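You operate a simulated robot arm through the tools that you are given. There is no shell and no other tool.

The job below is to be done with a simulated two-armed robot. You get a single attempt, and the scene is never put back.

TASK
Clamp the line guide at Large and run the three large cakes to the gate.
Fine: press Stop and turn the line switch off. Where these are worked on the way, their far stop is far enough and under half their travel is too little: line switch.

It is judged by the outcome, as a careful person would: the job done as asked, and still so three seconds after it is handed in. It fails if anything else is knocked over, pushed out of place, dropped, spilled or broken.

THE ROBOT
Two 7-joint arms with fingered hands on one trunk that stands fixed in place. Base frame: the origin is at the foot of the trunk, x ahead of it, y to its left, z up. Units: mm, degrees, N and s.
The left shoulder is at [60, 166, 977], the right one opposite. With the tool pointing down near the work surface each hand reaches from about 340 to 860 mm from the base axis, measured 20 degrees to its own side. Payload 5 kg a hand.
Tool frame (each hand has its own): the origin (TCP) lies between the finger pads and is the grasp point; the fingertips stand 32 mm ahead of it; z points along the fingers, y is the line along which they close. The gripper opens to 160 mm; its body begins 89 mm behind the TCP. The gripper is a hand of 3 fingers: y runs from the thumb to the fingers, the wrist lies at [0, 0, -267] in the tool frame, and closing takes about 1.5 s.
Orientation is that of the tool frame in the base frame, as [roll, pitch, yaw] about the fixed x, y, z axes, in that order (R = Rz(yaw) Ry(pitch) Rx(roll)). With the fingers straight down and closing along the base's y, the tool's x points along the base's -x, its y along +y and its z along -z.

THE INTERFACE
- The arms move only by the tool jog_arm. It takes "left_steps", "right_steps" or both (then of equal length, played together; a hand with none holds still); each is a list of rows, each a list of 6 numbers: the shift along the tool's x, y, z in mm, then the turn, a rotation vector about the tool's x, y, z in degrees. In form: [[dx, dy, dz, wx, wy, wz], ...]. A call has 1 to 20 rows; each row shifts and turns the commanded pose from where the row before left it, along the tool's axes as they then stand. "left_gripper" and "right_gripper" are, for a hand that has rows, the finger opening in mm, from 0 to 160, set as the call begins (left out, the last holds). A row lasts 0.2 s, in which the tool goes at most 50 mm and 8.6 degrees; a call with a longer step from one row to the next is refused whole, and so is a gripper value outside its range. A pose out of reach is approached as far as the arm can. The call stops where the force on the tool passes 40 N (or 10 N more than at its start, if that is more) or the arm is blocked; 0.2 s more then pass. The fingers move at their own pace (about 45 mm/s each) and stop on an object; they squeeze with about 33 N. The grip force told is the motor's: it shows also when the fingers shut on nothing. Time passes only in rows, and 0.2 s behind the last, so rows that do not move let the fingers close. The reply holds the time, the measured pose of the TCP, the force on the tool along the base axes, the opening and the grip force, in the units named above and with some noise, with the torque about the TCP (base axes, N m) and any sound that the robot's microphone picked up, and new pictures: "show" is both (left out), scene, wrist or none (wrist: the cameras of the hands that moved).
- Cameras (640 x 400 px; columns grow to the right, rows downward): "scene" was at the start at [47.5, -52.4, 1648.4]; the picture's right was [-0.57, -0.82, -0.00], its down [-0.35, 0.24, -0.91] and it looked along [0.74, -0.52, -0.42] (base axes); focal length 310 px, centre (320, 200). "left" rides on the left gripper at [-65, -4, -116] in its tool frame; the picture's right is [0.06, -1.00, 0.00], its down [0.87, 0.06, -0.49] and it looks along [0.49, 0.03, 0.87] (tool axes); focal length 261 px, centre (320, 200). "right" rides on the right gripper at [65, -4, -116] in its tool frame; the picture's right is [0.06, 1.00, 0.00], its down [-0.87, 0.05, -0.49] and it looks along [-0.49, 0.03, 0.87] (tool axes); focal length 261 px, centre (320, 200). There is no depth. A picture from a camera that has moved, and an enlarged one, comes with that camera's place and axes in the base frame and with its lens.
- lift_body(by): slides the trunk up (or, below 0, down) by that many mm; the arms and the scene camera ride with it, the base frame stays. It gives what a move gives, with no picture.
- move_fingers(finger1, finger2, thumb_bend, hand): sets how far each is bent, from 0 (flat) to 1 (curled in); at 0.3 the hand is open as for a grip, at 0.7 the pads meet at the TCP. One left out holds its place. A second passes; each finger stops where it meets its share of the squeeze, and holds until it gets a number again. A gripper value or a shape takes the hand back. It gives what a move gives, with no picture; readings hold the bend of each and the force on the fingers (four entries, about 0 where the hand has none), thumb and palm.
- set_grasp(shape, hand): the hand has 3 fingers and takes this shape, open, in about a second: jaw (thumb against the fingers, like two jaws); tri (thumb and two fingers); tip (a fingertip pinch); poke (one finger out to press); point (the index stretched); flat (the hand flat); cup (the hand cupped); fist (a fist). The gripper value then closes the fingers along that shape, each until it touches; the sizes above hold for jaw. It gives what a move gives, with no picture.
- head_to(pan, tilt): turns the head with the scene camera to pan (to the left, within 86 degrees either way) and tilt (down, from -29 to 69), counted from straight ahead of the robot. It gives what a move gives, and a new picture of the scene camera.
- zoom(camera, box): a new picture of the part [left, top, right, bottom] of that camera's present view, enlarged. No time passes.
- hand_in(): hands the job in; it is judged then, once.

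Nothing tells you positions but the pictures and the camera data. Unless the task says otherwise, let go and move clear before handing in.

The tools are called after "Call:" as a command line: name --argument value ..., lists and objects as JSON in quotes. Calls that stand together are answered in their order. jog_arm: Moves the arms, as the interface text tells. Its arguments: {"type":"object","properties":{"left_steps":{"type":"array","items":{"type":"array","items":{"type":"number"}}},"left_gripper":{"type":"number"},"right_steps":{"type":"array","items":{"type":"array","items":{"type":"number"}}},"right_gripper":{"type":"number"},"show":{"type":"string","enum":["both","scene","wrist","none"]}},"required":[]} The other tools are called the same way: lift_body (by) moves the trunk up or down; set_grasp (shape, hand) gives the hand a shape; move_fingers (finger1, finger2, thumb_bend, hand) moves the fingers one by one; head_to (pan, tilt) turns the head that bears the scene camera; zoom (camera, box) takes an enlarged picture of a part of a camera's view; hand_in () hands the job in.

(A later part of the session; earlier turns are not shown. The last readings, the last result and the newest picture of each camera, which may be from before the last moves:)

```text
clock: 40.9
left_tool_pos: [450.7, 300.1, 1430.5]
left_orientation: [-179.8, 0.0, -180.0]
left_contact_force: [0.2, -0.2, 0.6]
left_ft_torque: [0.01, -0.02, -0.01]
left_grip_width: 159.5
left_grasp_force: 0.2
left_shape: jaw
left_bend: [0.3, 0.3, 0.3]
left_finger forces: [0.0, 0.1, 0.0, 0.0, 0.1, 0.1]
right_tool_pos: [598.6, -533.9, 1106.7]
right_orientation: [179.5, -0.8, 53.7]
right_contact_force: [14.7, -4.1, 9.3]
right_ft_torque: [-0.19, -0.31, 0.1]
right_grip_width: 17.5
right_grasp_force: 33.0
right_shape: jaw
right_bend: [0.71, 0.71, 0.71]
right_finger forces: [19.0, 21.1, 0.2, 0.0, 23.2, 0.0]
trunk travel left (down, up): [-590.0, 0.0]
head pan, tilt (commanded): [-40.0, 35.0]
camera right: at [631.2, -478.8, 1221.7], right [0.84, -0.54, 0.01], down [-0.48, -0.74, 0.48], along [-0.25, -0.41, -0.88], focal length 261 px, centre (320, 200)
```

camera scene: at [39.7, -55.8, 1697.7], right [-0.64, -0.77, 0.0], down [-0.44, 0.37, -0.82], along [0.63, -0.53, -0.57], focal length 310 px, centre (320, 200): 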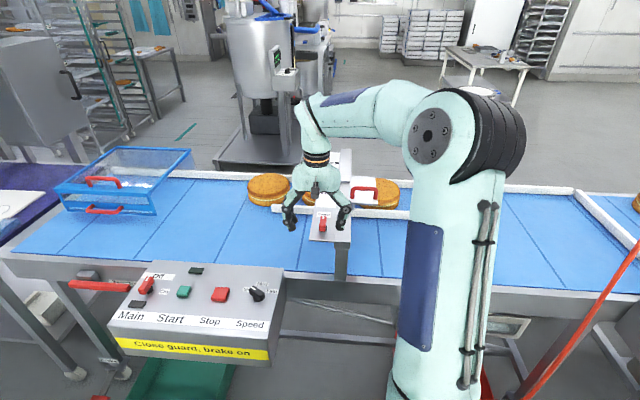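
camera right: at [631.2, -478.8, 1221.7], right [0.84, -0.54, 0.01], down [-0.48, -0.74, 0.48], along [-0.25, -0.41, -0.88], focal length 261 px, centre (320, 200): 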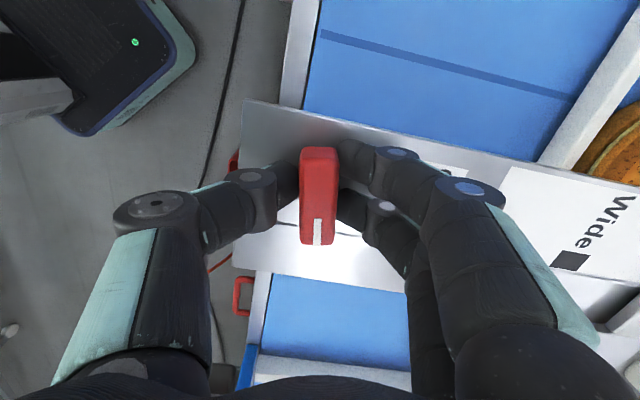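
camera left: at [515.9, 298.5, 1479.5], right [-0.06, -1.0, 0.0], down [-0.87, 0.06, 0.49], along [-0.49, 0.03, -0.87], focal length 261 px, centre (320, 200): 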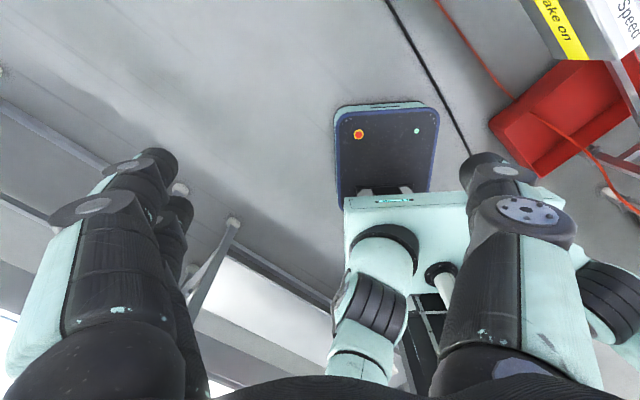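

Call:
jog_arm --right_steps '[[0, 0.5, 0, 0, 0, 5], [0, 0.5, 0, 0, 0, 5], [0, 0, 0, 0, 0, 4], [0, 0, 0, 0, 0, 4]]' --show "wrist"

```text
clock: 41.9
left_tool_pos: [451.2, 300.1, 1430.6]
left_orientation: [-179.9, -0.1, -179.9]
left_contact_force: [0.1, -0.1, 0.1]
left_ft_torque: [0.04, 0.05, 0.05]
left_grip_width: 160.1
left_grasp_force: 0.2
left_shape: jaw
left_bend: [0.3, 0.3, 0.3]
left_finger forces: [0.0, 0.0, 0.0, 0.0, 0.1, 0.1]
right_tool_pos: [599.3, -532.9, 1105.8]
right_orientation: [179.9, -0.8, 35.9]
right_contact_force: [15.7, -8.0, 13.3]
right_ft_torque: [-0.48, -0.22, 0.53]
right_grip_width: 17.6
right_grasp_force: 33.4
right_shape: jaw
right_bend: [0.71, 0.71, 0.71]
right_finger forces: [15.6, 30.9, 0.0, 0.1, 23.1, 0.0]
trunk travel left (down, up): [-590.0, 0.0]
head pan, tilt (commanded): [-40.0, 35.0]
camera right: at [647.4, -492.4, 1222.0], right [0.64, -0.77, 0.0], down [-0.68, -0.56, 0.48], along [-0.37, -0.31, -0.88], focal length 261 px, centre (320, 200)
```

right: 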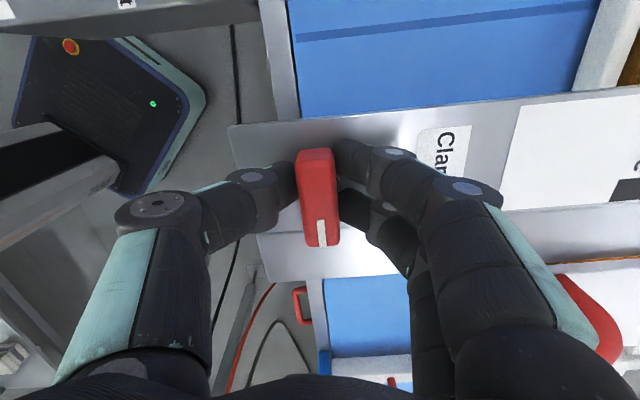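

The torque rose at about 95°, so the clamp knob has reached its stop. I'll release it and lift clear.

Call:
jog_arm --right_steps '[[0, 0, 0, 0, 0, -3], [0, 0, 0, 0, 0, 0], [0, 0, 0, 0, 0, 0], [0, 0, 0, 0, 0, 0], [0, 0, -20, 0, 0, 0], [0, 0, -25, 0, 0, 0], [0, 0, -25, 0, 0, 0], [0, 0, -25, 0, 0, 0]]' --right_gripper 60 --show "both"

Call:
zoom --camera "scene" --box '[270, 140, 420, 260]'

```text
clock: 43.7
left_tool_pos: [449.2, 300.2, 1431.2]
left_orientation: [-179.8, 0.1, -179.9]
left_contact_force: [-0.1, 0.3, 0.7]
left_ft_torque: [-0.01, 0.01, 0.01]
left_grip_width: 159.7
left_grasp_force: 0.0
left_shape: jaw
left_bend: [0.3, 0.3, 0.3]
left_finger forces: [0.1, 0.0, 0.0, 0.1, 0.0, 0.0]
right_tool_pos: [597.7, -533.1, 1201.2]
right_orientation: [179.9, -0.8, 39.0]
right_contact_force: [0.1, 0.8, -0.1]
right_ft_torque: [-0.02, -0.01, 0.03]
right_grip_width: 59.8
right_grasp_force: 0.0
right_shape: jaw
right_bend: [0.73, 0.73, 0.7]
right_finger forces: [0.0, 0.1, 0.0, 0.0, 0.0, 0.1]
trunk travel left (down, up): [-590.0, 0.0]
head pan, tilt (commanded): [-40.0, 35.0]
camera scene: at [39.4, -55.5, 1697.7], right [-0.64, -0.77, 0.0], down [-0.44, 0.37, -0.82], along [0.63, -0.53, -0.57], focal length 310 px, centre (320, 200)
camera right: at [643.2, -489.8, 1317.1], right [0.68, -0.74, 0.0], down [-0.65, -0.59, 0.48], along [-0.35, -0.32, -0.88], focal length 261 px, centre (320, 200)
```

scene: 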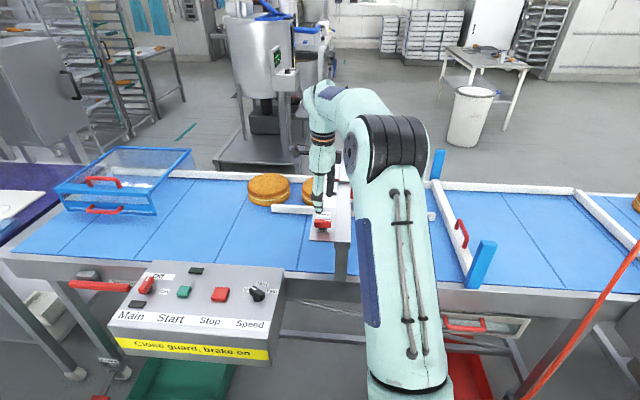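
right: 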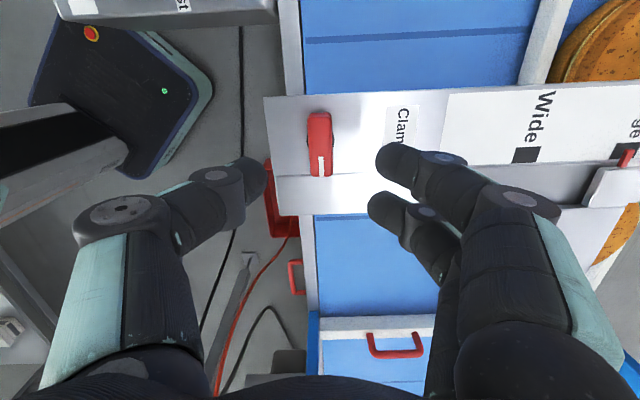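

```text
3.33 times, centred on (345, 200) of scene
camera zoom: at [39.4, -55.5, 1697.7], right [-0.64, -0.77, 0.0], down [-0.44, 0.37, -0.82], along [0.63, -0.53, -0.57], focal length 1034 px, centre (237, 200)
```

zoom: 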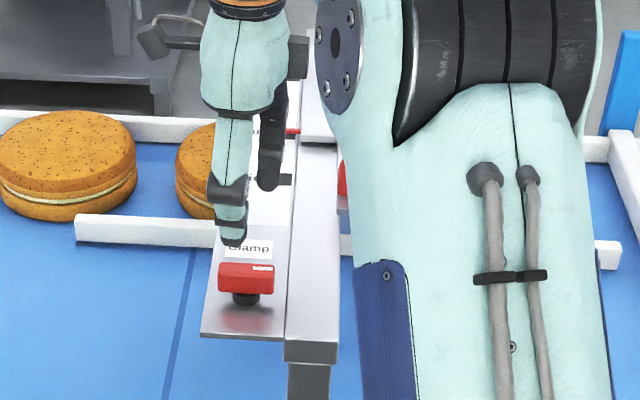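

The clamp knob is now turned crosswise. To confirm it holds, I'll touch the carriage handle from the near side with closed fingers and push lightly.

Call:
jog_arm --right_steps '[[0, 0, 0, 0, 0, -6], [0, 0, 0, -7.5, 0, 0], [0, 0, 0, -7.5, 0, 0], [0, 0, 0, -7.5, 0, 0], [0, 0, 0, -7.5, 0, 0], [-27.6, 21.3, 9.1, 0, 0, 0], [-27.6, 21.3, 9.1, 0, 0, 0], [-27.6, 21.3, 9.1, 0, 0, 0], [-27.6, 21.3, 9.1, 0, 0, 0], [-27.6, 21.3, 9.1, 0, 0, 0]]' --right_gripper 0 --show "both"

Call:
zoom --camera "scene" --box '[300, 140, 420, 260]'

```text
clock: 45.9
left_tool_pos: [450.8, 297.8, 1430.8]
left_orientation: [180.0, -0.1, 180.0]
left_contact_force: [-0.5, -1.3, 0.3]
left_ft_torque: [0.05, -0.01, 0.01]
left_grip_width: 160.0
left_grasp_force: 0.0
left_shape: jaw
left_bend: [0.3, 0.3, 0.3]
left_finger forces: [0.1, 0.0, 0.1, 0.0, 0.0, 0.0]
right_tool_pos: [581.8, -713.8, 1212.1]
right_orientation: [149.9, -0.9, 45.1]
right_contact_force: [1.0, -0.9, 0.7]
right_ft_torque: [0.0, 0.01, 0.0]
right_grip_width: 0.2
right_grasp_force: 32.4
right_shape: jaw
right_bend: [0.65, 0.65, 0.67]
right_finger forces: [0.1, 0.0, 0.0, 0.1, 0.0, 0.0]
trunk travel left (down, up): [-590.0, 0.0]
head pan, tilt (commanded): [-40.0, 35.0]
camera scene: at [39.9, -57.2, 1697.7], right [-0.64, -0.77, 0.0], down [-0.44, 0.37, -0.82], along [0.63, -0.53, -0.57], focal length 310 px, centre (320, 200)
camera right: at [581.6, -624.7, 1310.2], right [0.65, -0.57, 0.5], down [-0.76, -0.48, 0.44], along [-0.01, -0.67, -0.75], focal length 261 px, centre (320, 200)
```

scene: 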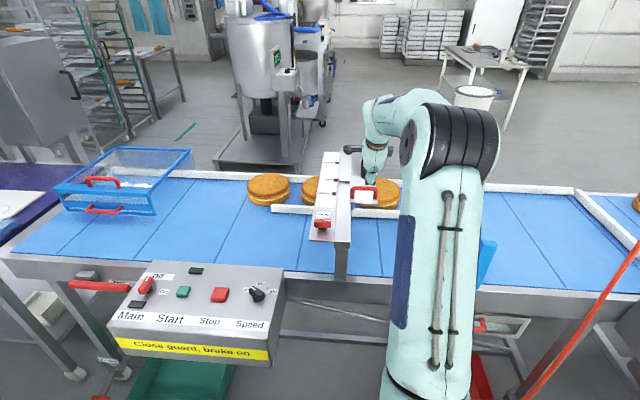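
right: 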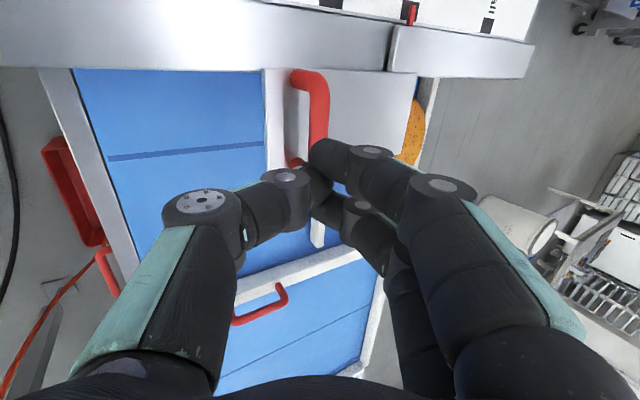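

```text
3.33 times, centred on (360, 200) of scene
camera zoom: at [39.9, -57.2, 1697.7], right [-0.64, -0.77, 0.0], down [-0.44, 0.37, -0.82], along [0.63, -0.53, -0.57], focal length 1034 px, centre (187, 200)
```

zoom: 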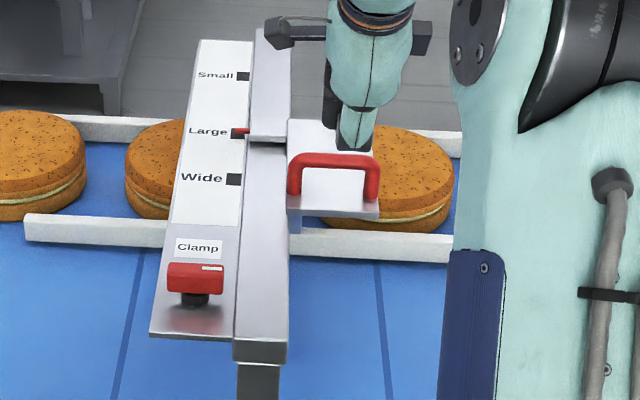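

Call:
jog_arm --right_steps '[[3.75, -11.2, 16.35, 0, 0, 0], [3.75, -11.2, 16.35, 0, 0, 0], [3.75, -11.2, 16.35, 0, 0, 0], [3.75, -11.2, 16.35, 0, 0, 0]]' --show "wrist"

Call:
zoom --camera "scene" --box '[300, 140, 420, 260]'

```text
clock: 46.9
left_tool_pos: [449.3, 299.4, 1431.1]
left_orientation: [-179.9, 0.0, -179.9]
left_contact_force: [-0.8, 0.1, -0.1]
left_ft_torque: [-0.02, 0.02, 0.03]
left_grip_width: 159.7
left_grasp_force: 0.0
left_shape: jaw
left_bend: [0.3, 0.3, 0.3]
left_finger forces: [0.0, 0.0, 0.0, 0.1, 0.0, 0.0]
right_tool_pos: [589.1, -696.2, 1134.7]
right_orientation: [149.9, -0.8, 45.0]
right_contact_force: [-0.4, 0.2, -0.4]
right_ft_torque: [0.01, -0.01, 0.0]
right_grip_width: 0.0
right_grasp_force: 32.8
right_shape: jaw
right_bend: [0.65, 0.65, 0.67]
right_finger forces: [0.1, 0.1, 0.0, 0.0, 0.0, 0.0]
trunk travel left (down, up): [-590.0, 0.0]
head pan, tilt (commanded): [-40.0, 35.0]
camera right: at [589.4, -607.6, 1232.0], right [0.65, -0.57, 0.5], down [-0.76, -0.48, 0.44], along [-0.01, -0.67, -0.74], focal length 261 px, centre (320, 200)
```

right: 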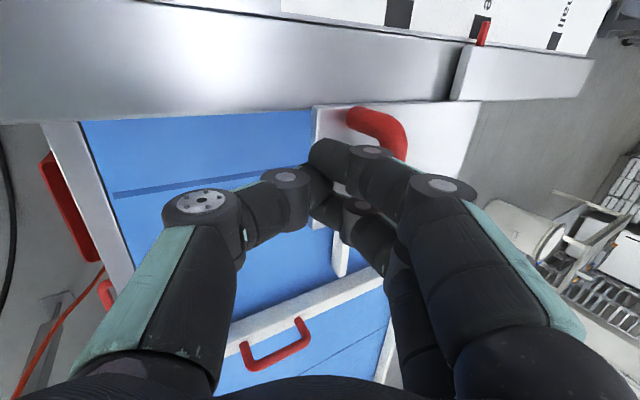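

```text
3.33 times, centred on (360, 200) of scene
camera zoom: at [40.0, -55.9, 1697.8], right [-0.64, -0.77, 0.0], down [-0.44, 0.37, -0.82], along [0.63, -0.53, -0.57], focal length 1034 px, centre (187, 200)
```

zoom: 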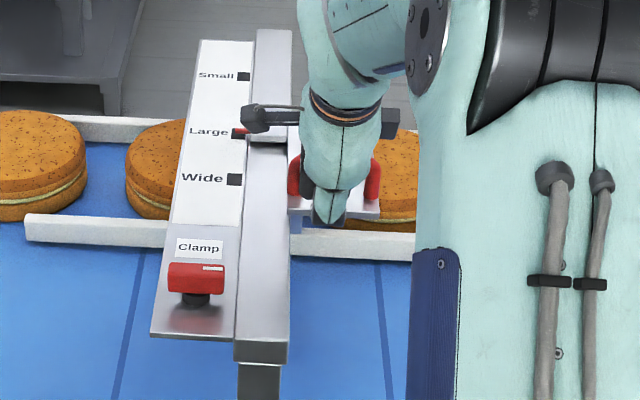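

Call:
jog_arm --right_steps '[[0, 4.3, 2.5, 0, 0, 0], [0, 4.3, 2.5, 0, 0, 0], [0, 4.3, 2.5, 0, 0, 0]]' --show "none"

Call:
jog_arm --right_steps '[[0, 2.6, 1.5, 0, 0, 0], [0, 2.6, 1.5, 0, 0, 0]]' --show "none"

```text
clock: 47.7
left_tool_pos: [450.1, 299.5, 1431.3]
left_orientation: [-180.0, 0.0, -179.9]
left_contact_force: [-0.1, -0.3, 0.3]
left_ft_torque: [0.02, -0.02, -0.02]
left_grip_width: 160.0
left_grasp_force: 0.1
left_shape: jaw
left_bend: [0.3, 0.3, 0.3]
left_finger forces: [0.0, 0.0, 0.1, 0.0, 0.0, 0.0]
right_tool_pos: [599.1, -707.3, 1134.4]
right_orientation: [149.9, -0.8, 44.9]
right_contact_force: [-0.4, 0.3, -0.5]
right_ft_torque: [0.0, 0.01, -0.02]
right_grip_width: 0.0
right_grasp_force: 32.8
right_shape: jaw
right_bend: [0.65, 0.65, 0.67]
right_finger forces: [0.1, 0.1, 0.0, 0.0, 0.0, 0.1]
trunk travel left (down, up): [-590.0, 0.0]
head pan, tilt (commanded): [-40.0, 35.0]
```

```text
clock: 48.3
left_tool_pos: [448.0, 300.8, 1431.9]
left_orientation: [-179.9, 0.1, -179.9]
left_contact_force: [-0.4, 0.7, -0.5]
left_ft_torque: [-0.01, 0.07, 0.02]
left_grip_width: 159.8
left_grasp_force: 0.1
left_shape: jaw
left_bend: [0.3, 0.3, 0.3]
left_finger forces: [0.0, 0.0, 0.1, 0.0, 0.0, 0.1]
right_tool_pos: [602.0, -710.7, 1133.2]
right_orientation: [149.9, -0.9, 44.9]
right_contact_force: [-6.3, 6.1, 1.1]
right_ft_torque: [-0.01, -0.01, -0.01]
right_grip_width: 0.0
right_grasp_force: 32.3
right_shape: jaw
right_bend: [0.65, 0.65, 0.67]
right_finger forces: [0.1, 0.0, 0.1, 0.0, 0.1, 0.0]
trunk travel left (down, up): [-590.0, 0.0]
head pan, tilt (commanded): [-40.0, 35.0]
```

Call:
jog_arm --right_steps '[[0, 1.7, 1.0, 0, 0, 0], [0, 0.9, 0.5, 0, 0, 0]]' --show "none"

Call:
zoom --camera "scene" --box '[300, 140, 420, 260]'

```text
clock: 48.9
left_tool_pos: [448.2, 301.7, 1430.6]
left_orientation: [-179.9, 0.1, -179.9]
left_contact_force: [-0.1, -0.8, 0.2]
left_ft_torque: [-0.03, 0.01, -0.02]
left_grip_width: 159.6
left_grasp_force: 0.1
left_shape: jaw
left_bend: [0.3, 0.3, 0.3]
left_finger forces: [0.1, 0.0, 0.0, 0.0, 0.0, 0.0]
right_tool_pos: [604.5, -711.7, 1134.4]
right_orientation: [149.8, -0.9, 44.9]
right_contact_force: [-11.9, 14.6, 1.7]
right_ft_torque: [0.04, 0.06, -0.03]
right_grip_width: 0.2
right_grasp_force: 33.1
right_shape: jaw
right_bend: [0.65, 0.65, 0.67]
right_finger forces: [0.0, 0.0, 0.0, 0.0, 0.1, 0.1]
trunk travel left (down, up): [-590.0, 0.0]
head pan, tilt (commanded): [-40.0, 35.0]
```

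```text
3.33 times, centred on (360, 200) of scene
camera zoom: at [37.9, -53.8, 1697.9], right [-0.64, -0.77, 0.0], down [-0.44, 0.37, -0.82], along [0.63, -0.53, -0.57], focal length 1034 px, centre (187, 200)
```

zoom: 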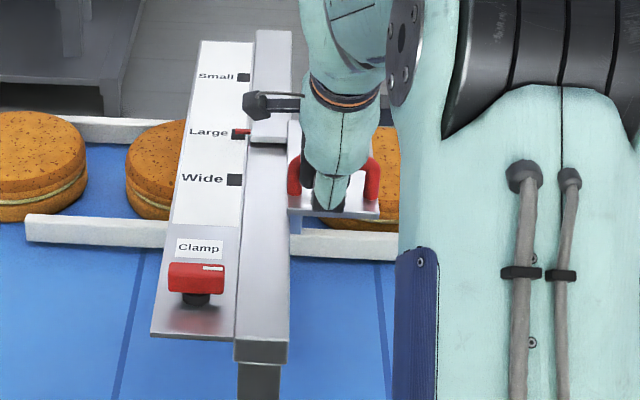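

At about 19 N of push the carriage did not move, so the clamp holds. I'll back off, lift, and carry the right hand over to the panel.

Call:
jog_arm --right_steps '[[0, -17.3, -10, 0, 0, 0], [0, -17.3, -10, 0, 0, 0], [0, 15, -26, 0, 0, 0], [0, 15, -26, 0, 0, 0], [0, 15, -26, 0, 0, 0], [0, 15, -26, 0, 0, 0], [30.7, -26.4, -9.6, 0, 0, 0], [30.7, -26.4, -9.6, 0, 0, 0], [30.7, -26.4, -9.6, 0, 0, 0], [30.7, -26.4, -9.6, 0, 0, 0], [30.7, -26.4, -9.6, 0, 0, 0], [30.7, -26.4, -9.6, 0, 0, 0], [30.7, -26.4, -9.6, 0, 0, 0], [30.7, -26.4, -9.6, 0, 0, 0], [30.7, -26.4, -9.6, 0, 0, 0], [30.7, -26.4, -9.6, 0, 0, 0], [30.7, -26.4, -9.6, 0, 0, 0]]' --show "both"

Call:
zoom --camera "scene" --box '[315, 150, 365, 200]'

Call:
zoom --camera "scene" --box '[90, 240, 290, 370]'

```text
clock: 52.5
left_tool_pos: [449.8, 301.7, 1430.5]
left_orientation: [-179.9, 0.1, -179.8]
left_contact_force: [0.2, 0.8, 0.1]
left_ft_torque: [-0.07, 0.02, -0.01]
left_grip_width: 159.9
left_grasp_force: 0.2
left_shape: jaw
left_bend: [0.3, 0.3, 0.3]
left_finger forces: [0.1, 0.0, 0.1, 0.0, 0.1, 0.0]
right_tool_pos: [600.6, -232.1, 1204.9]
right_orientation: [149.8, -0.8, 44.9]
right_contact_force: [-0.9, 1.2, 0.0]
right_ft_torque: [-0.02, -0.01, -0.02]
right_grip_width: 0.0
right_grasp_force: 32.5
right_shape: jaw
right_bend: [0.65, 0.65, 0.67]
right_finger forces: [0.1, 0.0, 0.0, 0.0, 0.0, 0.1]
trunk travel left (down, up): [-590.0, 0.0]
head pan, tilt (commanded): [-40.0, 35.0]
camera scene: at [40.2, -54.1, 1697.8], right [-0.64, -0.77, 0.0], down [-0.44, 0.37, -0.82], along [0.63, -0.53, -0.57], focal length 310 px, centre (320, 200)
camera right: at [600.9, -142.0, 1302.6], right [0.65, -0.57, 0.5], down [-0.76, -0.48, 0.44], along [-0.01, -0.67, -0.74], focal length 261 px, centre (320, 200)
```

scene: 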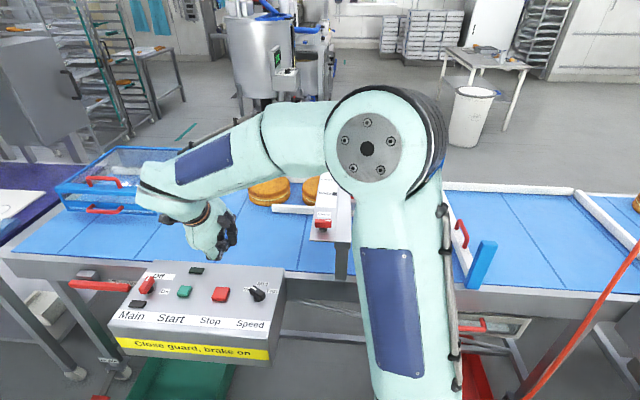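
right: 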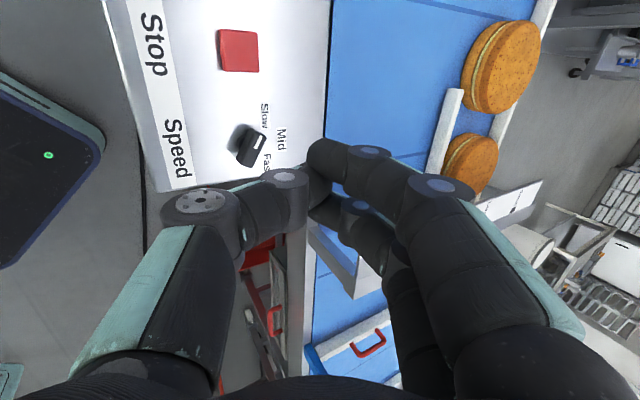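

```text
8.00 times, centred on (340, 175) of scene
camera zoom: at [40.2, -54.1, 1697.8], right [-0.64, -0.77, 0.0], down [-0.44, 0.37, -0.82], along [0.63, -0.53, -0.57], focal length 2481 px, centre (160, 400)
```

zoom: 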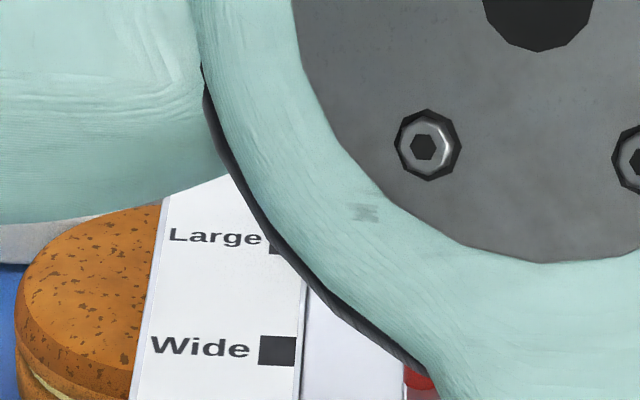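

```text
3.08 times, centred on (190, 305) of scene
camera zoom: at [40.2, -54.1, 1697.8], right [-0.64, -0.77, 0.0], down [-0.44, 0.37, -0.82], along [0.63, -0.53, -0.57], focal length 954 px, centre (720, -123)
```

zoom: 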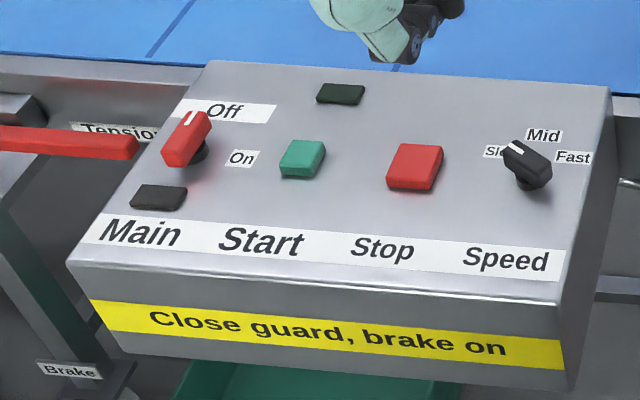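

The panel is in clear view: Main points away from me at Off, and On lies clockwise to the right. I'll straighten the hand and turn it back 90° so it can grip the Main knob.

Call:
jog_arm --right_steps '[[0, 0, 0, 7.5, 0, 0], [0, 0, 0, 7.5, 0, 0], [0, 0, 0, 7.5, 0, 0], [0, 0, 0, 7.5, 0, 0], [0, 0, 0, 0, 0, -7.5], [0, 0, 0, 0, 0, -7.5], [0, 0, 0, 0, 0, -7.5], [0, 0, 0, 0, 0, -7.5], [0, 0, 0, 0, 0, -7.5], [0, 0, 0, 0, 0, -7.5], [0, 0, 0, 0, 0, -7.5], [0, 0, 0, 0, 0, -7.5], [0, 0, 0, 0, 0, -7.5], [0, 0, 0, 0, 0, -7.5], [0, 0, 0, 0, 0, -7.5], [0, 0, 0, 0, 0, -7.5]]' --right_gripper 60 --show "both"

Call:
zoom --camera "scene" --box '[315, 150, 365, 200]'

```text
clock: 55.9
left_tool_pos: [448.6, 301.0, 1430.8]
left_orientation: [-180.0, 0.0, -179.9]
left_contact_force: [-0.2, 0.2, 0.6]
left_ft_torque: [-0.03, 0.02, -0.02]
left_grip_width: 160.0
left_grasp_force: 0.1
left_shape: jaw
left_bend: [0.3, 0.3, 0.3]
left_finger forces: [0.0, 0.1, 0.0, 0.1, 0.0, 0.1]
right_tool_pos: [600.3, -233.0, 1204.7]
right_orientation: [179.1, 0.1, 135.0]
right_contact_force: [-0.8, -0.7, -0.3]
right_ft_torque: [-0.01, -0.01, 0.0]
right_grip_width: 59.8
right_grasp_force: 0.0
right_shape: jaw
right_bend: [0.73, 0.73, 0.7]
right_finger forces: [0.0, 0.0, 0.0, 0.0, 0.0, 0.1]
trunk travel left (down, up): [-590.0, 0.0]
head pan, tilt (commanded): [-40.0, 35.0]
camera scene: at [39.7, -55.7, 1697.7], right [-0.64, -0.77, 0.0], down [-0.44, 0.37, -0.82], along [0.63, -0.53, -0.57], focal length 310 px, centre (320, 200)
camera right: at [548.8, -190.0, 1319.2], right [0.66, 0.75, 0.01], down [0.65, -0.58, 0.49], along [0.38, -0.32, -0.87], focal length 261 px, centre (320, 200)
```

scene: 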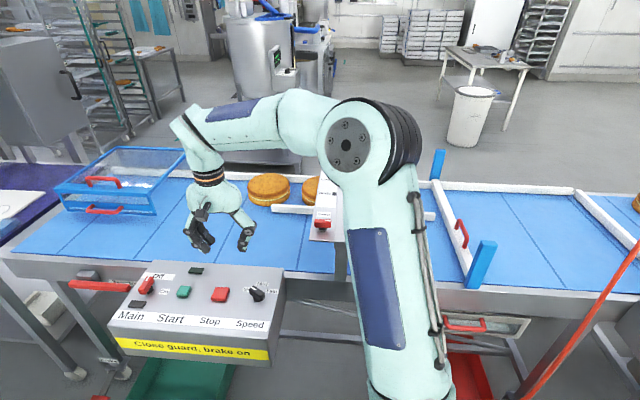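
right: 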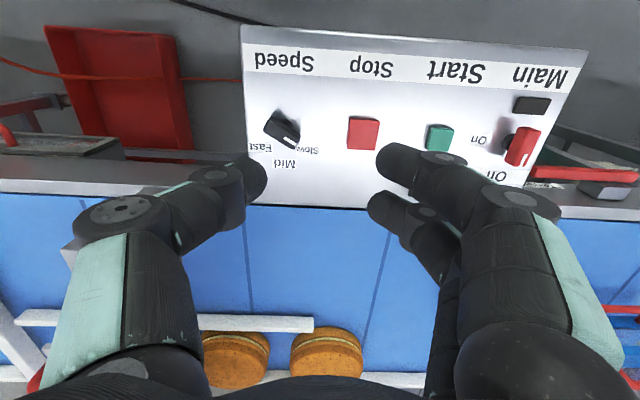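

```text
8.00 times, centred on (340, 175) of scene
camera zoom: at [39.7, -55.7, 1697.7], right [-0.64, -0.77, 0.0], down [-0.44, 0.37, -0.82], along [0.63, -0.53, -0.57], focal length 2481 px, centre (160, 400)
```

zoom: 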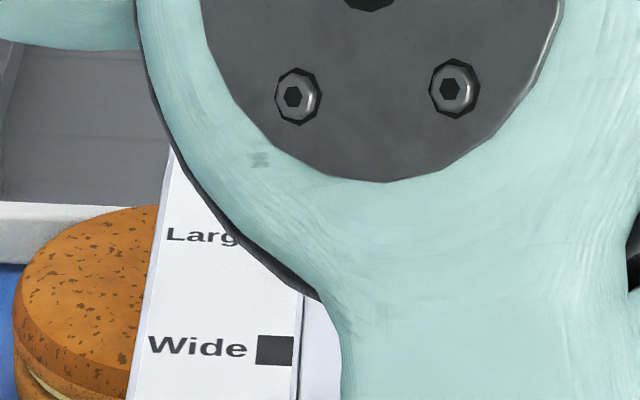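

Call:
jog_arm --right_steps '[[0, 0, 0, -4.85, -3.55, 0], [0, 0, 0, -4.85, -3.55, 0], [-2, 31.4, 21, 0, 0, 0], [-2, 31.4, 21, 0, 0, 0], [-2, 31.4, 21, 0, 0, 0], [-2, 31.4, 21, 0, 0, 0], [-2, 31.4, 21, 0, 0, 0], [-2, 31.4, 21, 0, 0, 0], [-2, 31.4, 21, 0, 0, 0], [-2, 31.4, 21, 0, 0, 0]]' --show "both"

Call:
zoom --camera "right" --box '[220, 60, 420, 240]'

Call:
zoom --camera "scene" --box '[90, 220, 290, 350]'

```text
clock: 58.1
left_tool_pos: [450.6, 300.8, 1430.2]
left_orientation: [-179.9, -0.1, -179.9]
left_contact_force: [0.4, -0.7, 0.0]
left_ft_torque: [-0.06, 0.04, 0.04]
left_grip_width: 159.7
left_grasp_force: 0.1
left_shape: jaw
left_bend: [0.3, 0.3, 0.3]
left_finger forces: [0.0, 0.0, 0.0, 0.0, 0.1, 0.1]
right_tool_pos: [820.4, -59.8, 1087.3]
right_orientation: [169.4, 7.2, 134.4]
right_contact_force: [0.0, 0.3, 0.8]
right_ft_torque: [-0.01, -0.01, -0.02]
right_grip_width: 59.9
right_grasp_force: 0.1
right_shape: jaw
right_bend: [0.73, 0.73, 0.7]
right_finger forces: [0.0, 0.0, 0.0, 0.0, 0.1, 0.0]
trunk travel left (down, up): [-590.0, 0.0]
head pan, tilt (commanded): [-40.0, 35.0]
camera scene: at [41.2, -54.4, 1697.8], right [-0.64, -0.77, 0.0], down [-0.44, 0.37, -0.82], along [0.63, -0.53, -0.57], focal length 310 px, centre (320, 200)
camera right: at [747.7, -19.9, 1190.9], right [0.64, 0.75, 0.17], down [0.53, -0.6, 0.6], along [0.55, -0.29, -0.78], focal length 261 px, centre (320, 200)
```

scene: 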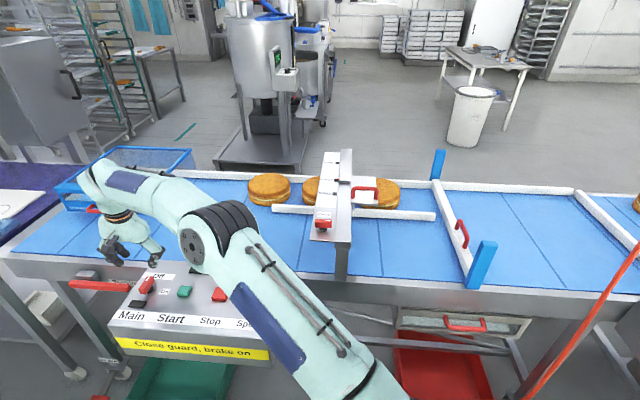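
right: 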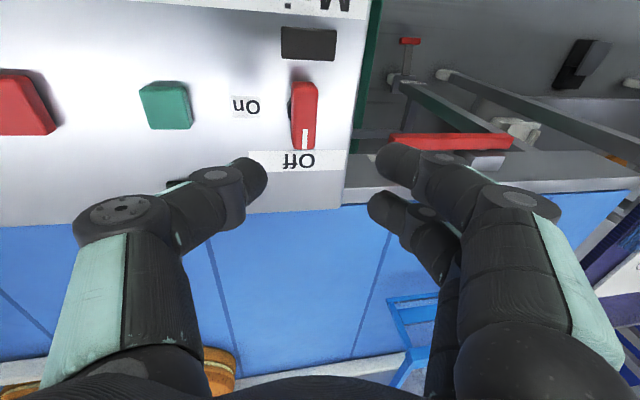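

```text
2.22 times, centred on (320, 150) of right
camera zoom: at [747.7, -19.9, 1190.9], right [0.64, 0.75, 0.17], down [0.53, -0.6, 0.6], along [0.55, -0.29, -0.78], focal length 579 px, centre (320, 311)
```

zoom: 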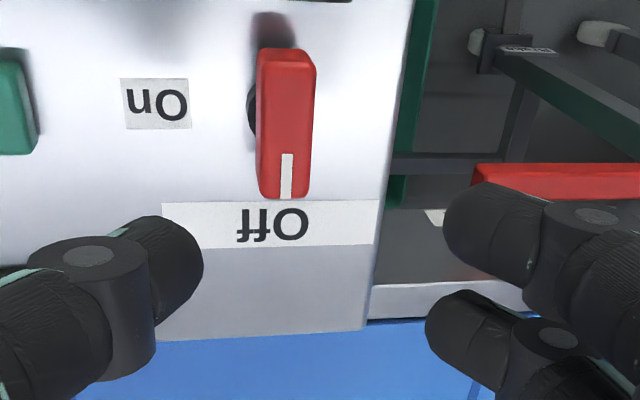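

```text
3.08 times, centred on (190, 285) of scene
camera zoom: at [41.2, -54.4, 1697.8], right [-0.64, -0.77, 0.0], down [-0.44, 0.37, -0.82], along [0.63, -0.53, -0.57], focal length 954 px, centre (720, -62)
```

zoom: 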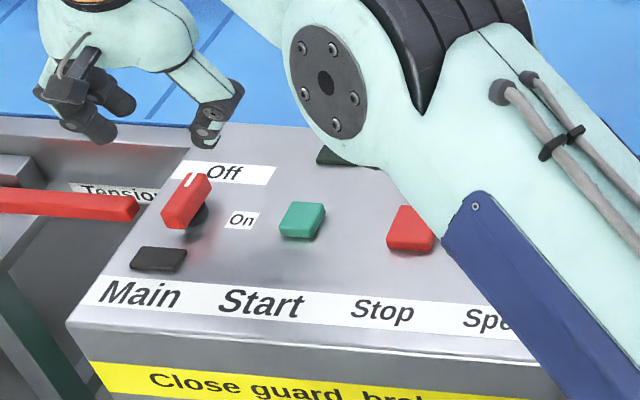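

The Main knob is centred near [822, -52, 970], with the mark at Off. I'll come down over it.

Call:
jog_arm --right_steps '[[4.7, -3, 24.3, 0, 0, 0], [4.7, -3, 24.3, 0, 0, 0], [3, -2, 16, 0, 0, 0]]' --show "wrist"

Call:
zoom --camera "right" --box '[220, 60, 420, 240]'

Call:
zoom --camera "scene" --box '[90, 220, 290, 350]'

```text
clock: 58.9
left_tool_pos: [450.5, 300.3, 1430.9]
left_orientation: [-179.9, 0.0, -179.9]
left_contact_force: [0.6, 0.8, -0.1]
left_ft_torque: [-0.03, 0.01, 0.0]
left_grip_width: 159.7
left_grasp_force: 0.0
left_shape: jaw
left_bend: [0.3, 0.3, 0.3]
left_finger forces: [0.1, 0.0, 0.0, 0.0, 0.0, 0.0]
right_tool_pos: [821.7, -55.3, 1020.9]
right_orientation: [169.4, 7.2, 134.2]
right_contact_force: [-0.2, 0.5, -0.1]
right_ft_torque: [0.02, 0.01, -0.02]
right_grip_width: 59.9
right_grasp_force: 0.0
right_shape: jaw
right_bend: [0.73, 0.73, 0.7]
right_finger forces: [0.1, 0.0, 0.0, 0.0, 0.0, 0.0]
trunk travel left (down, up): [-590.0, 0.0]
head pan, tilt (commanded): [-40.0, 35.0]
camera right: at [747.1, -15.4, 1124.7], right [0.64, 0.74, 0.17], down [0.53, -0.6, 0.6], along [0.55, -0.29, -0.78], focal length 261 px, centre (320, 200)
```

right: 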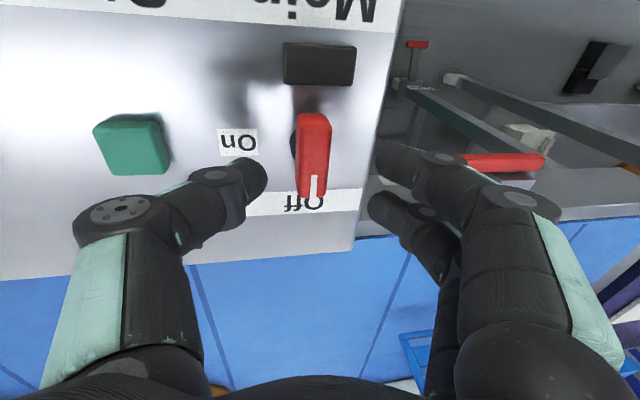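

```text
2.22 times, centred on (320, 150) of right
camera zoom: at [747.1, -15.4, 1124.7], right [0.64, 0.74, 0.17], down [0.53, -0.6, 0.6], along [0.55, -0.29, -0.78], focal length 579 px, centre (320, 311)
```

zoom: 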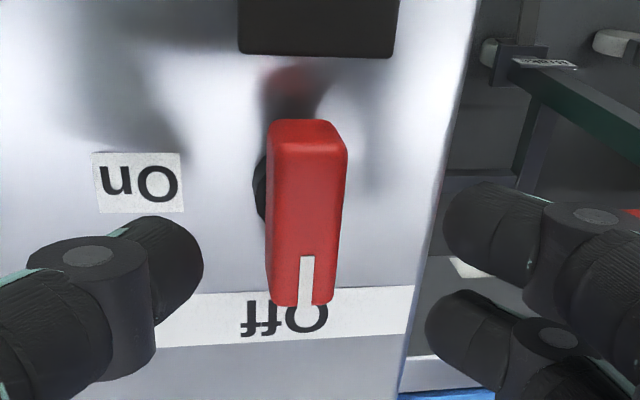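

```text
3.08 times, centred on (190, 285) of scene
camera zoom: at [40.5, -55.2, 1697.8], right [-0.64, -0.77, 0.0], down [-0.44, 0.37, -0.82], along [0.63, -0.53, -0.57], focal length 954 px, centre (720, -62)
```

zoom: 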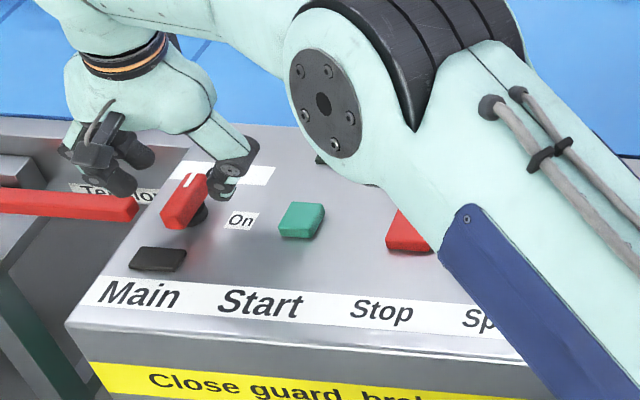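

Call:
jog_arm --right_steps '[[5, -2.6, 16.5, 0, 0, 0], [5, -2.6, 16, 0, 0, 0]]' --show "wrist"

Call:
jog_arm --right_steps '[[0, 0, 0, 0, 0, 0], [0, 0, 0, 0, 0, 0], [0, 0, 0, 0, 0, 0], [0, 0, 0, 0, 0, 0], [0, 0, 0, 0, 0, 0], [0, 0, 0, 0, 0, 0]]' --right_gripper 0 --show "wrist"

Call:
zoom --camera "scene" --box '[90, 220, 290, 350]'

```text
clock: 59.5
left_tool_pos: [448.0, 300.1, 1431.0]
left_orientation: [-179.9, 0.1, -179.9]
left_contact_force: [0.8, 0.2, 0.3]
left_ft_torque: [0.0, -0.04, 0.01]
left_grip_width: 159.8
left_grasp_force: 0.1
left_shape: jaw
left_bend: [0.3, 0.3, 0.3]
left_finger forces: [0.0, 0.0, 0.0, 0.0, 0.0, 0.1]
right_tool_pos: [818.0, -51.2, 990.7]
right_orientation: [169.2, 7.3, 134.2]
right_contact_force: [-1.4, -3.1, 9.3]
right_ft_torque: [-0.27, 0.22, 0.04]
right_grip_width: 59.5
right_grasp_force: 0.1
right_shape: jaw
right_bend: [0.73, 0.73, 0.7]
right_finger forces: [0.1, 0.0, 0.0, 0.1, 8.6, 0.1]
trunk travel left (down, up): [-590.0, 0.0]
head pan, tilt (commanded): [-40.0, 35.0]
camera right: at [743.2, -11.4, 1093.9], right [0.64, 0.74, 0.18], down [0.53, -0.6, 0.6], along [0.55, -0.29, -0.78], focal length 261 px, centre (320, 200)
```

right: 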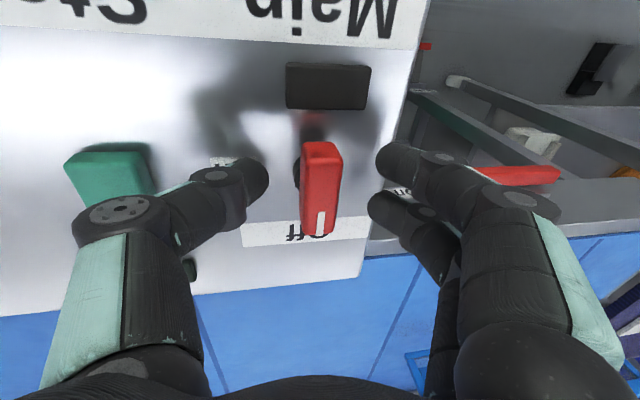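

```text
clock: 60.9
left_tool_pos: [451.0, 300.7, 1430.7]
left_orientation: [-179.9, 0.1, 179.9]
left_contact_force: [-0.4, -0.3, -0.2]
left_ft_torque: [0.0, 0.03, 0.01]
left_grip_width: 159.8
left_grasp_force: 0.0
left_shape: jaw
left_bend: [0.3, 0.3, 0.3]
left_finger forces: [0.0, 0.0, 0.1, 0.1, 0.0, 0.0]
right_tool_pos: [818.2, -45.9, 990.5]
right_orientation: [169.2, 7.3, 134.3]
right_contact_force: [17.8, 17.2, 11.4]
right_ft_torque: [0.45, -0.51, 0.04]
right_grip_width: 14.7
right_grasp_force: 33.6
right_shape: jaw
right_bend: [0.68, 0.68, 0.72]
right_finger forces: [22.3, 22.6, 0.1, 0.0, 20.0, 0.0]
trunk travel left (down, up): [-590.0, 0.0]
head pan, tilt (commanded): [-40.0, 35.0]
camera right: at [744.0, -8.6, 1093.0], right [0.64, 0.75, 0.18], down [0.53, -0.6, 0.6], along [0.55, -0.29, -0.78], focal length 261 px, centre (320, 200)
```

right: 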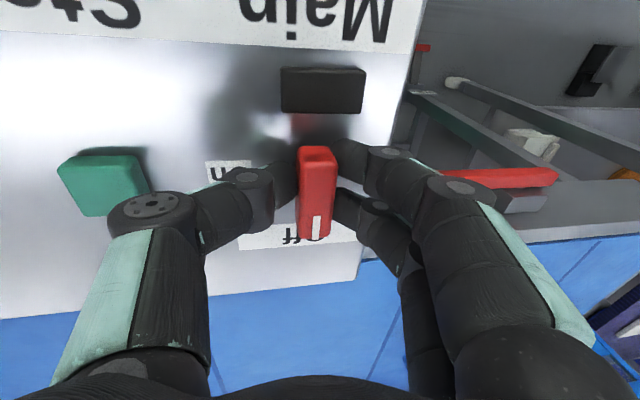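

```text
3.08 times, centred on (190, 285) of scene
camera zoom: at [40.7, -53.6, 1697.9], right [-0.64, -0.77, 0.0], down [-0.44, 0.37, -0.82], along [0.63, -0.53, -0.57], focal length 954 px, centre (720, -62)
```

zoom: 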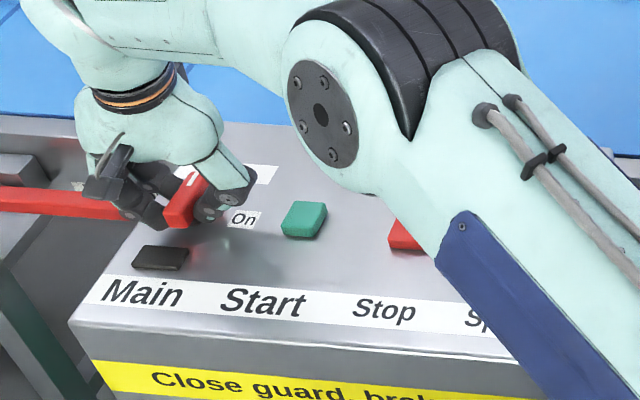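

The knob is gripped but with a sideways load of about 25 N. I'll ease the hand over a few mm before turning.

Call:
jog_arm --right_steps '[[0, 2.5, -1, 0, 0, 0], [0, 2.5, -1, 0, 0, 0], [0, 0, 0, 0, 0, 0]]' --show "none"

```text
clock: 61.7
left_tool_pos: [449.7, 301.3, 1430.9]
left_orientation: [-179.8, 0.0, -180.0]
left_contact_force: [0.5, -0.2, 1.1]
left_ft_torque: [-0.01, -0.02, -0.01]
left_grip_width: 160.0
left_grasp_force: 0.1
left_shape: jaw
left_bend: [0.3, 0.3, 0.3]
left_finger forces: [0.1, 0.1, 0.0, 0.0, 0.0, 0.0]
right_tool_pos: [818.8, -47.1, 990.7]
right_orientation: [169.7, 7.1, 134.3]
right_contact_force: [3.0, 9.5, 4.1]
right_ft_torque: [0.22, -0.1, 0.02]
right_grip_width: 14.3
right_grasp_force: 32.9
right_shape: jaw
right_bend: [0.68, 0.68, 0.71]
right_finger forces: [18.7, 18.9, 0.1, 0.0, 28.1, 0.1]
trunk travel left (down, up): [-590.0, 0.0]
head pan, tilt (commanded): [-40.0, 35.0]
```

Call:
jog_arm --right_steps '[[0, 0, 0, 0, 0, 5], [0, 0, 0, 0, 0, 5], [0, 0, 0, 0, 0, 5], [0, 0, 0, 0, 0, 5], [0, 0, 0, 0, 0, 5]]' --show "wrist"

```text
clock: 62.9
left_tool_pos: [451.1, 301.1, 1430.2]
left_orientation: [-179.9, 0.0, -179.9]
left_contact_force: [0.3, -0.4, -0.2]
left_ft_torque: [0.01, 0.04, 0.0]
left_grip_width: 159.8
left_grasp_force: 0.1
left_shape: jaw
left_bend: [0.3, 0.3, 0.3]
left_finger forces: [0.0, 0.0, 0.0, 0.1, 0.1, 0.1]
right_tool_pos: [822.0, -46.9, 991.0]
right_orientation: [167.2, 2.3, 109.6]
right_contact_force: [13.1, 2.9, 1.3]
right_ft_torque: [-0.31, -0.33, 0.13]
right_grip_width: 13.6
right_grasp_force: 32.9
right_shape: jaw
right_bend: [0.65, 0.68, 0.71]
right_finger forces: [17.4, 21.1, 0.0, 0.1, 24.7, 0.0]
trunk travel left (down, up): [-590.0, 0.0]
head pan, tilt (commanded): [-40.0, 35.0]
camera right: at [770.2, 8.6, 1099.7], right [0.89, 0.39, 0.22], down [0.23, -0.82, 0.52], along [0.38, -0.42, -0.82], focal length 261 px, centre (320, 200)
```

right: 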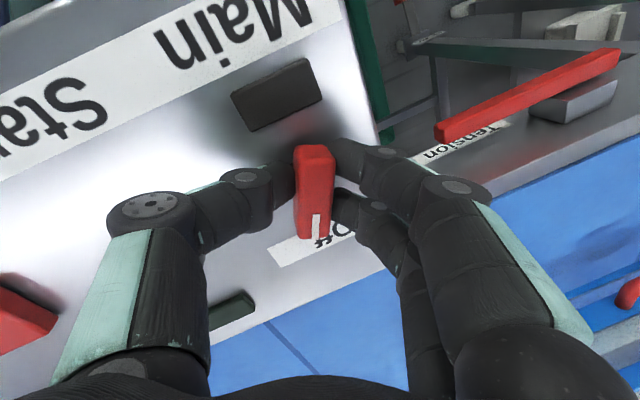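

The knob turns with the hand, so I'll continue.

Call:
jog_arm --right_steps '[[0, 0.5, 0, 0, 0, 5], [0, 0.5, 0, 0, 0, 5], [0, 0.5, 0, 0, 0, 5], [0, 0.5, 0, 0, 0, 5], [0, 0.5, 0, 0, 0, 5], [0, 0, 0, 0, 0, 5]]' --show "wrist"

```text
clock: 64.3
left_tool_pos: [451.5, 299.7, 1431.2]
left_orientation: [180.0, 0.0, -180.0]
left_contact_force: [-0.8, 0.1, 0.5]
left_ft_torque: [0.03, -0.01, 0.01]
left_grip_width: 159.9
left_grasp_force: 0.1
left_shape: jaw
left_bend: [0.3, 0.3, 0.3]
left_finger forces: [0.1, 0.1, 0.1, 0.0, 0.1, 0.0]
right_tool_pos: [824.0, -48.6, 991.0]
right_orientation: [168.0, -4.5, 80.2]
right_contact_force: [18.5, -9.8, 0.7]
right_ft_torque: [-0.75, -0.32, 0.08]
right_grip_width: 12.6
right_grasp_force: 33.0
right_shape: jaw
right_bend: [0.63, 0.68, 0.71]
right_finger forces: [17.7, 23.5, 0.1, 0.0, 21.8, 0.0]
trunk travel left (down, up): [-590.0, 0.0]
head pan, tilt (commanded): [-40.0, 35.0]
camera right: at [805.1, 11.6, 1107.1], right [0.97, -0.12, 0.21], down [-0.2, -0.88, 0.42], along [0.14, -0.45, -0.88], focal length 261 px, centre (320, 200)
```

right: 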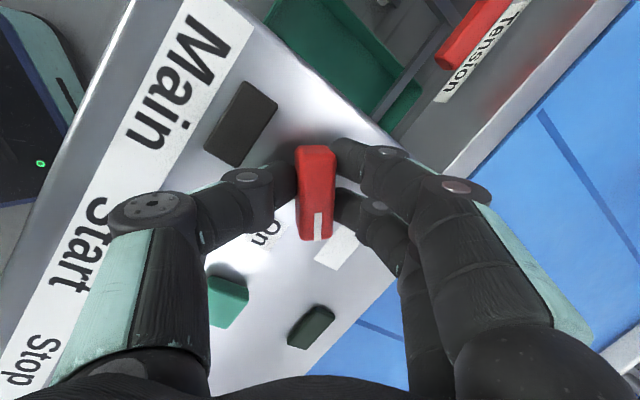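

Call:
jog_arm --right_steps '[[-0.5, 1.5, 0, 0, 0, 3], [-0.5, 1.5, 0, 0, 0, 5], [0, 1, 0, 0, 0, 5], [0, 0.5, 0, 0, 0, 5], [0, 0.5, 0, 0, 0, 5]]' --show "wrist"

```text
clock: 65.5
left_tool_pos: [450.2, 298.0, 1431.5]
left_orientation: [180.0, 0.1, -180.0]
left_contact_force: [0.2, 0.7, 0.1]
left_ft_torque: [0.01, 0.04, 0.02]
left_grip_width: 159.8
left_grasp_force: 0.0
left_shape: jaw
left_bend: [0.3, 0.3, 0.3]
left_finger forces: [0.1, 0.0, 0.0, 0.1, 0.1, 0.1]
right_tool_pos: [826.3, -53.2, 990.7]
right_orientation: [170.8, -8.7, 57.5]
right_contact_force: [-0.6, -17.7, -5.2]
right_ft_torque: [-0.87, 0.18, 0.04]
right_grip_width: 13.0
right_grasp_force: 32.7
right_shape: jaw
right_bend: [0.64, 0.69, 0.71]
right_finger forces: [15.7, 19.8, 0.0, 0.0, 26.8, 0.0]
trunk travel left (down, up): [-590.0, 0.0]
head pan, tilt (commanded): [-40.0, 35.0]
camera right: at [832.4, 0.6, 1112.4], right [0.85, -0.5, 0.17], down [-0.52, -0.77, 0.36], along [-0.05, -0.39, -0.92], focal length 261 px, centre (320, 200)
```

right: 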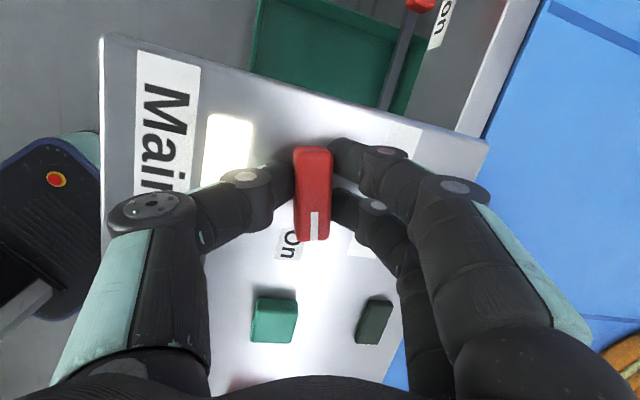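

The lamp beside Main has lit. I'll finish the turn to its stop.

Call:
jog_arm --right_steps '[[-1.5, 0.5, 0, 0, 0, 4], [-1, 0.5, 0, 0, 0, 5], [0, 0, 0, 0, 0, 5]]' --show "wrist"

```text
clock: 66.3
left_tool_pos: [451.1, 297.8, 1430.4]
left_orientation: [-180.0, 0.0, 180.0]
left_contact_force: [0.6, -0.3, 0.4]
left_ft_torque: [-0.01, 0.02, -0.01]
left_grip_width: 160.0
left_grasp_force: 0.1
left_shape: jaw
left_bend: [0.3, 0.3, 0.3]
left_finger forces: [0.0, 0.1, 0.0, 0.0, 0.1, 0.1]
right_tool_pos: [826.9, -52.1, 991.9]
right_orientation: [173.2, -10.7, 43.4]
right_contact_force: [0.7, -17.6, -8.1]
right_ft_torque: [-0.85, 0.24, 0.18]
right_grip_width: 12.8
right_grasp_force: 33.0
right_shape: jaw
right_bend: [0.64, 0.69, 0.71]
right_finger forces: [15.0, 22.2, 0.0, 0.0, 24.3, 0.0]
trunk travel left (down, up): [-590.0, 0.0]
head pan, tilt (commanded): [-40.0, 35.0]
camera right: at [844.9, -10.7, 1115.1], right [0.71, -0.69, 0.13], down [-0.69, -0.65, 0.32], along [-0.14, -0.32, -0.94], focal length 261 px, centre (320, 200)
```

right: 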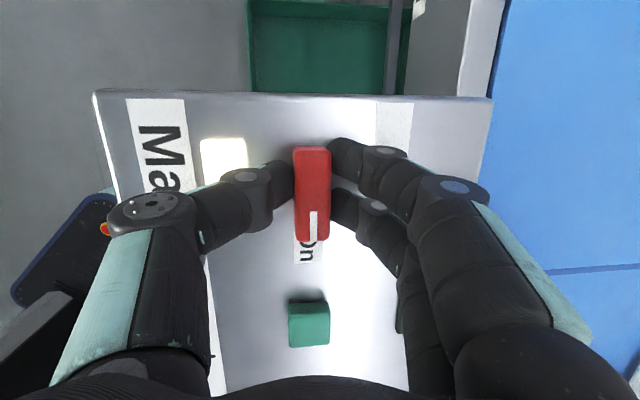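

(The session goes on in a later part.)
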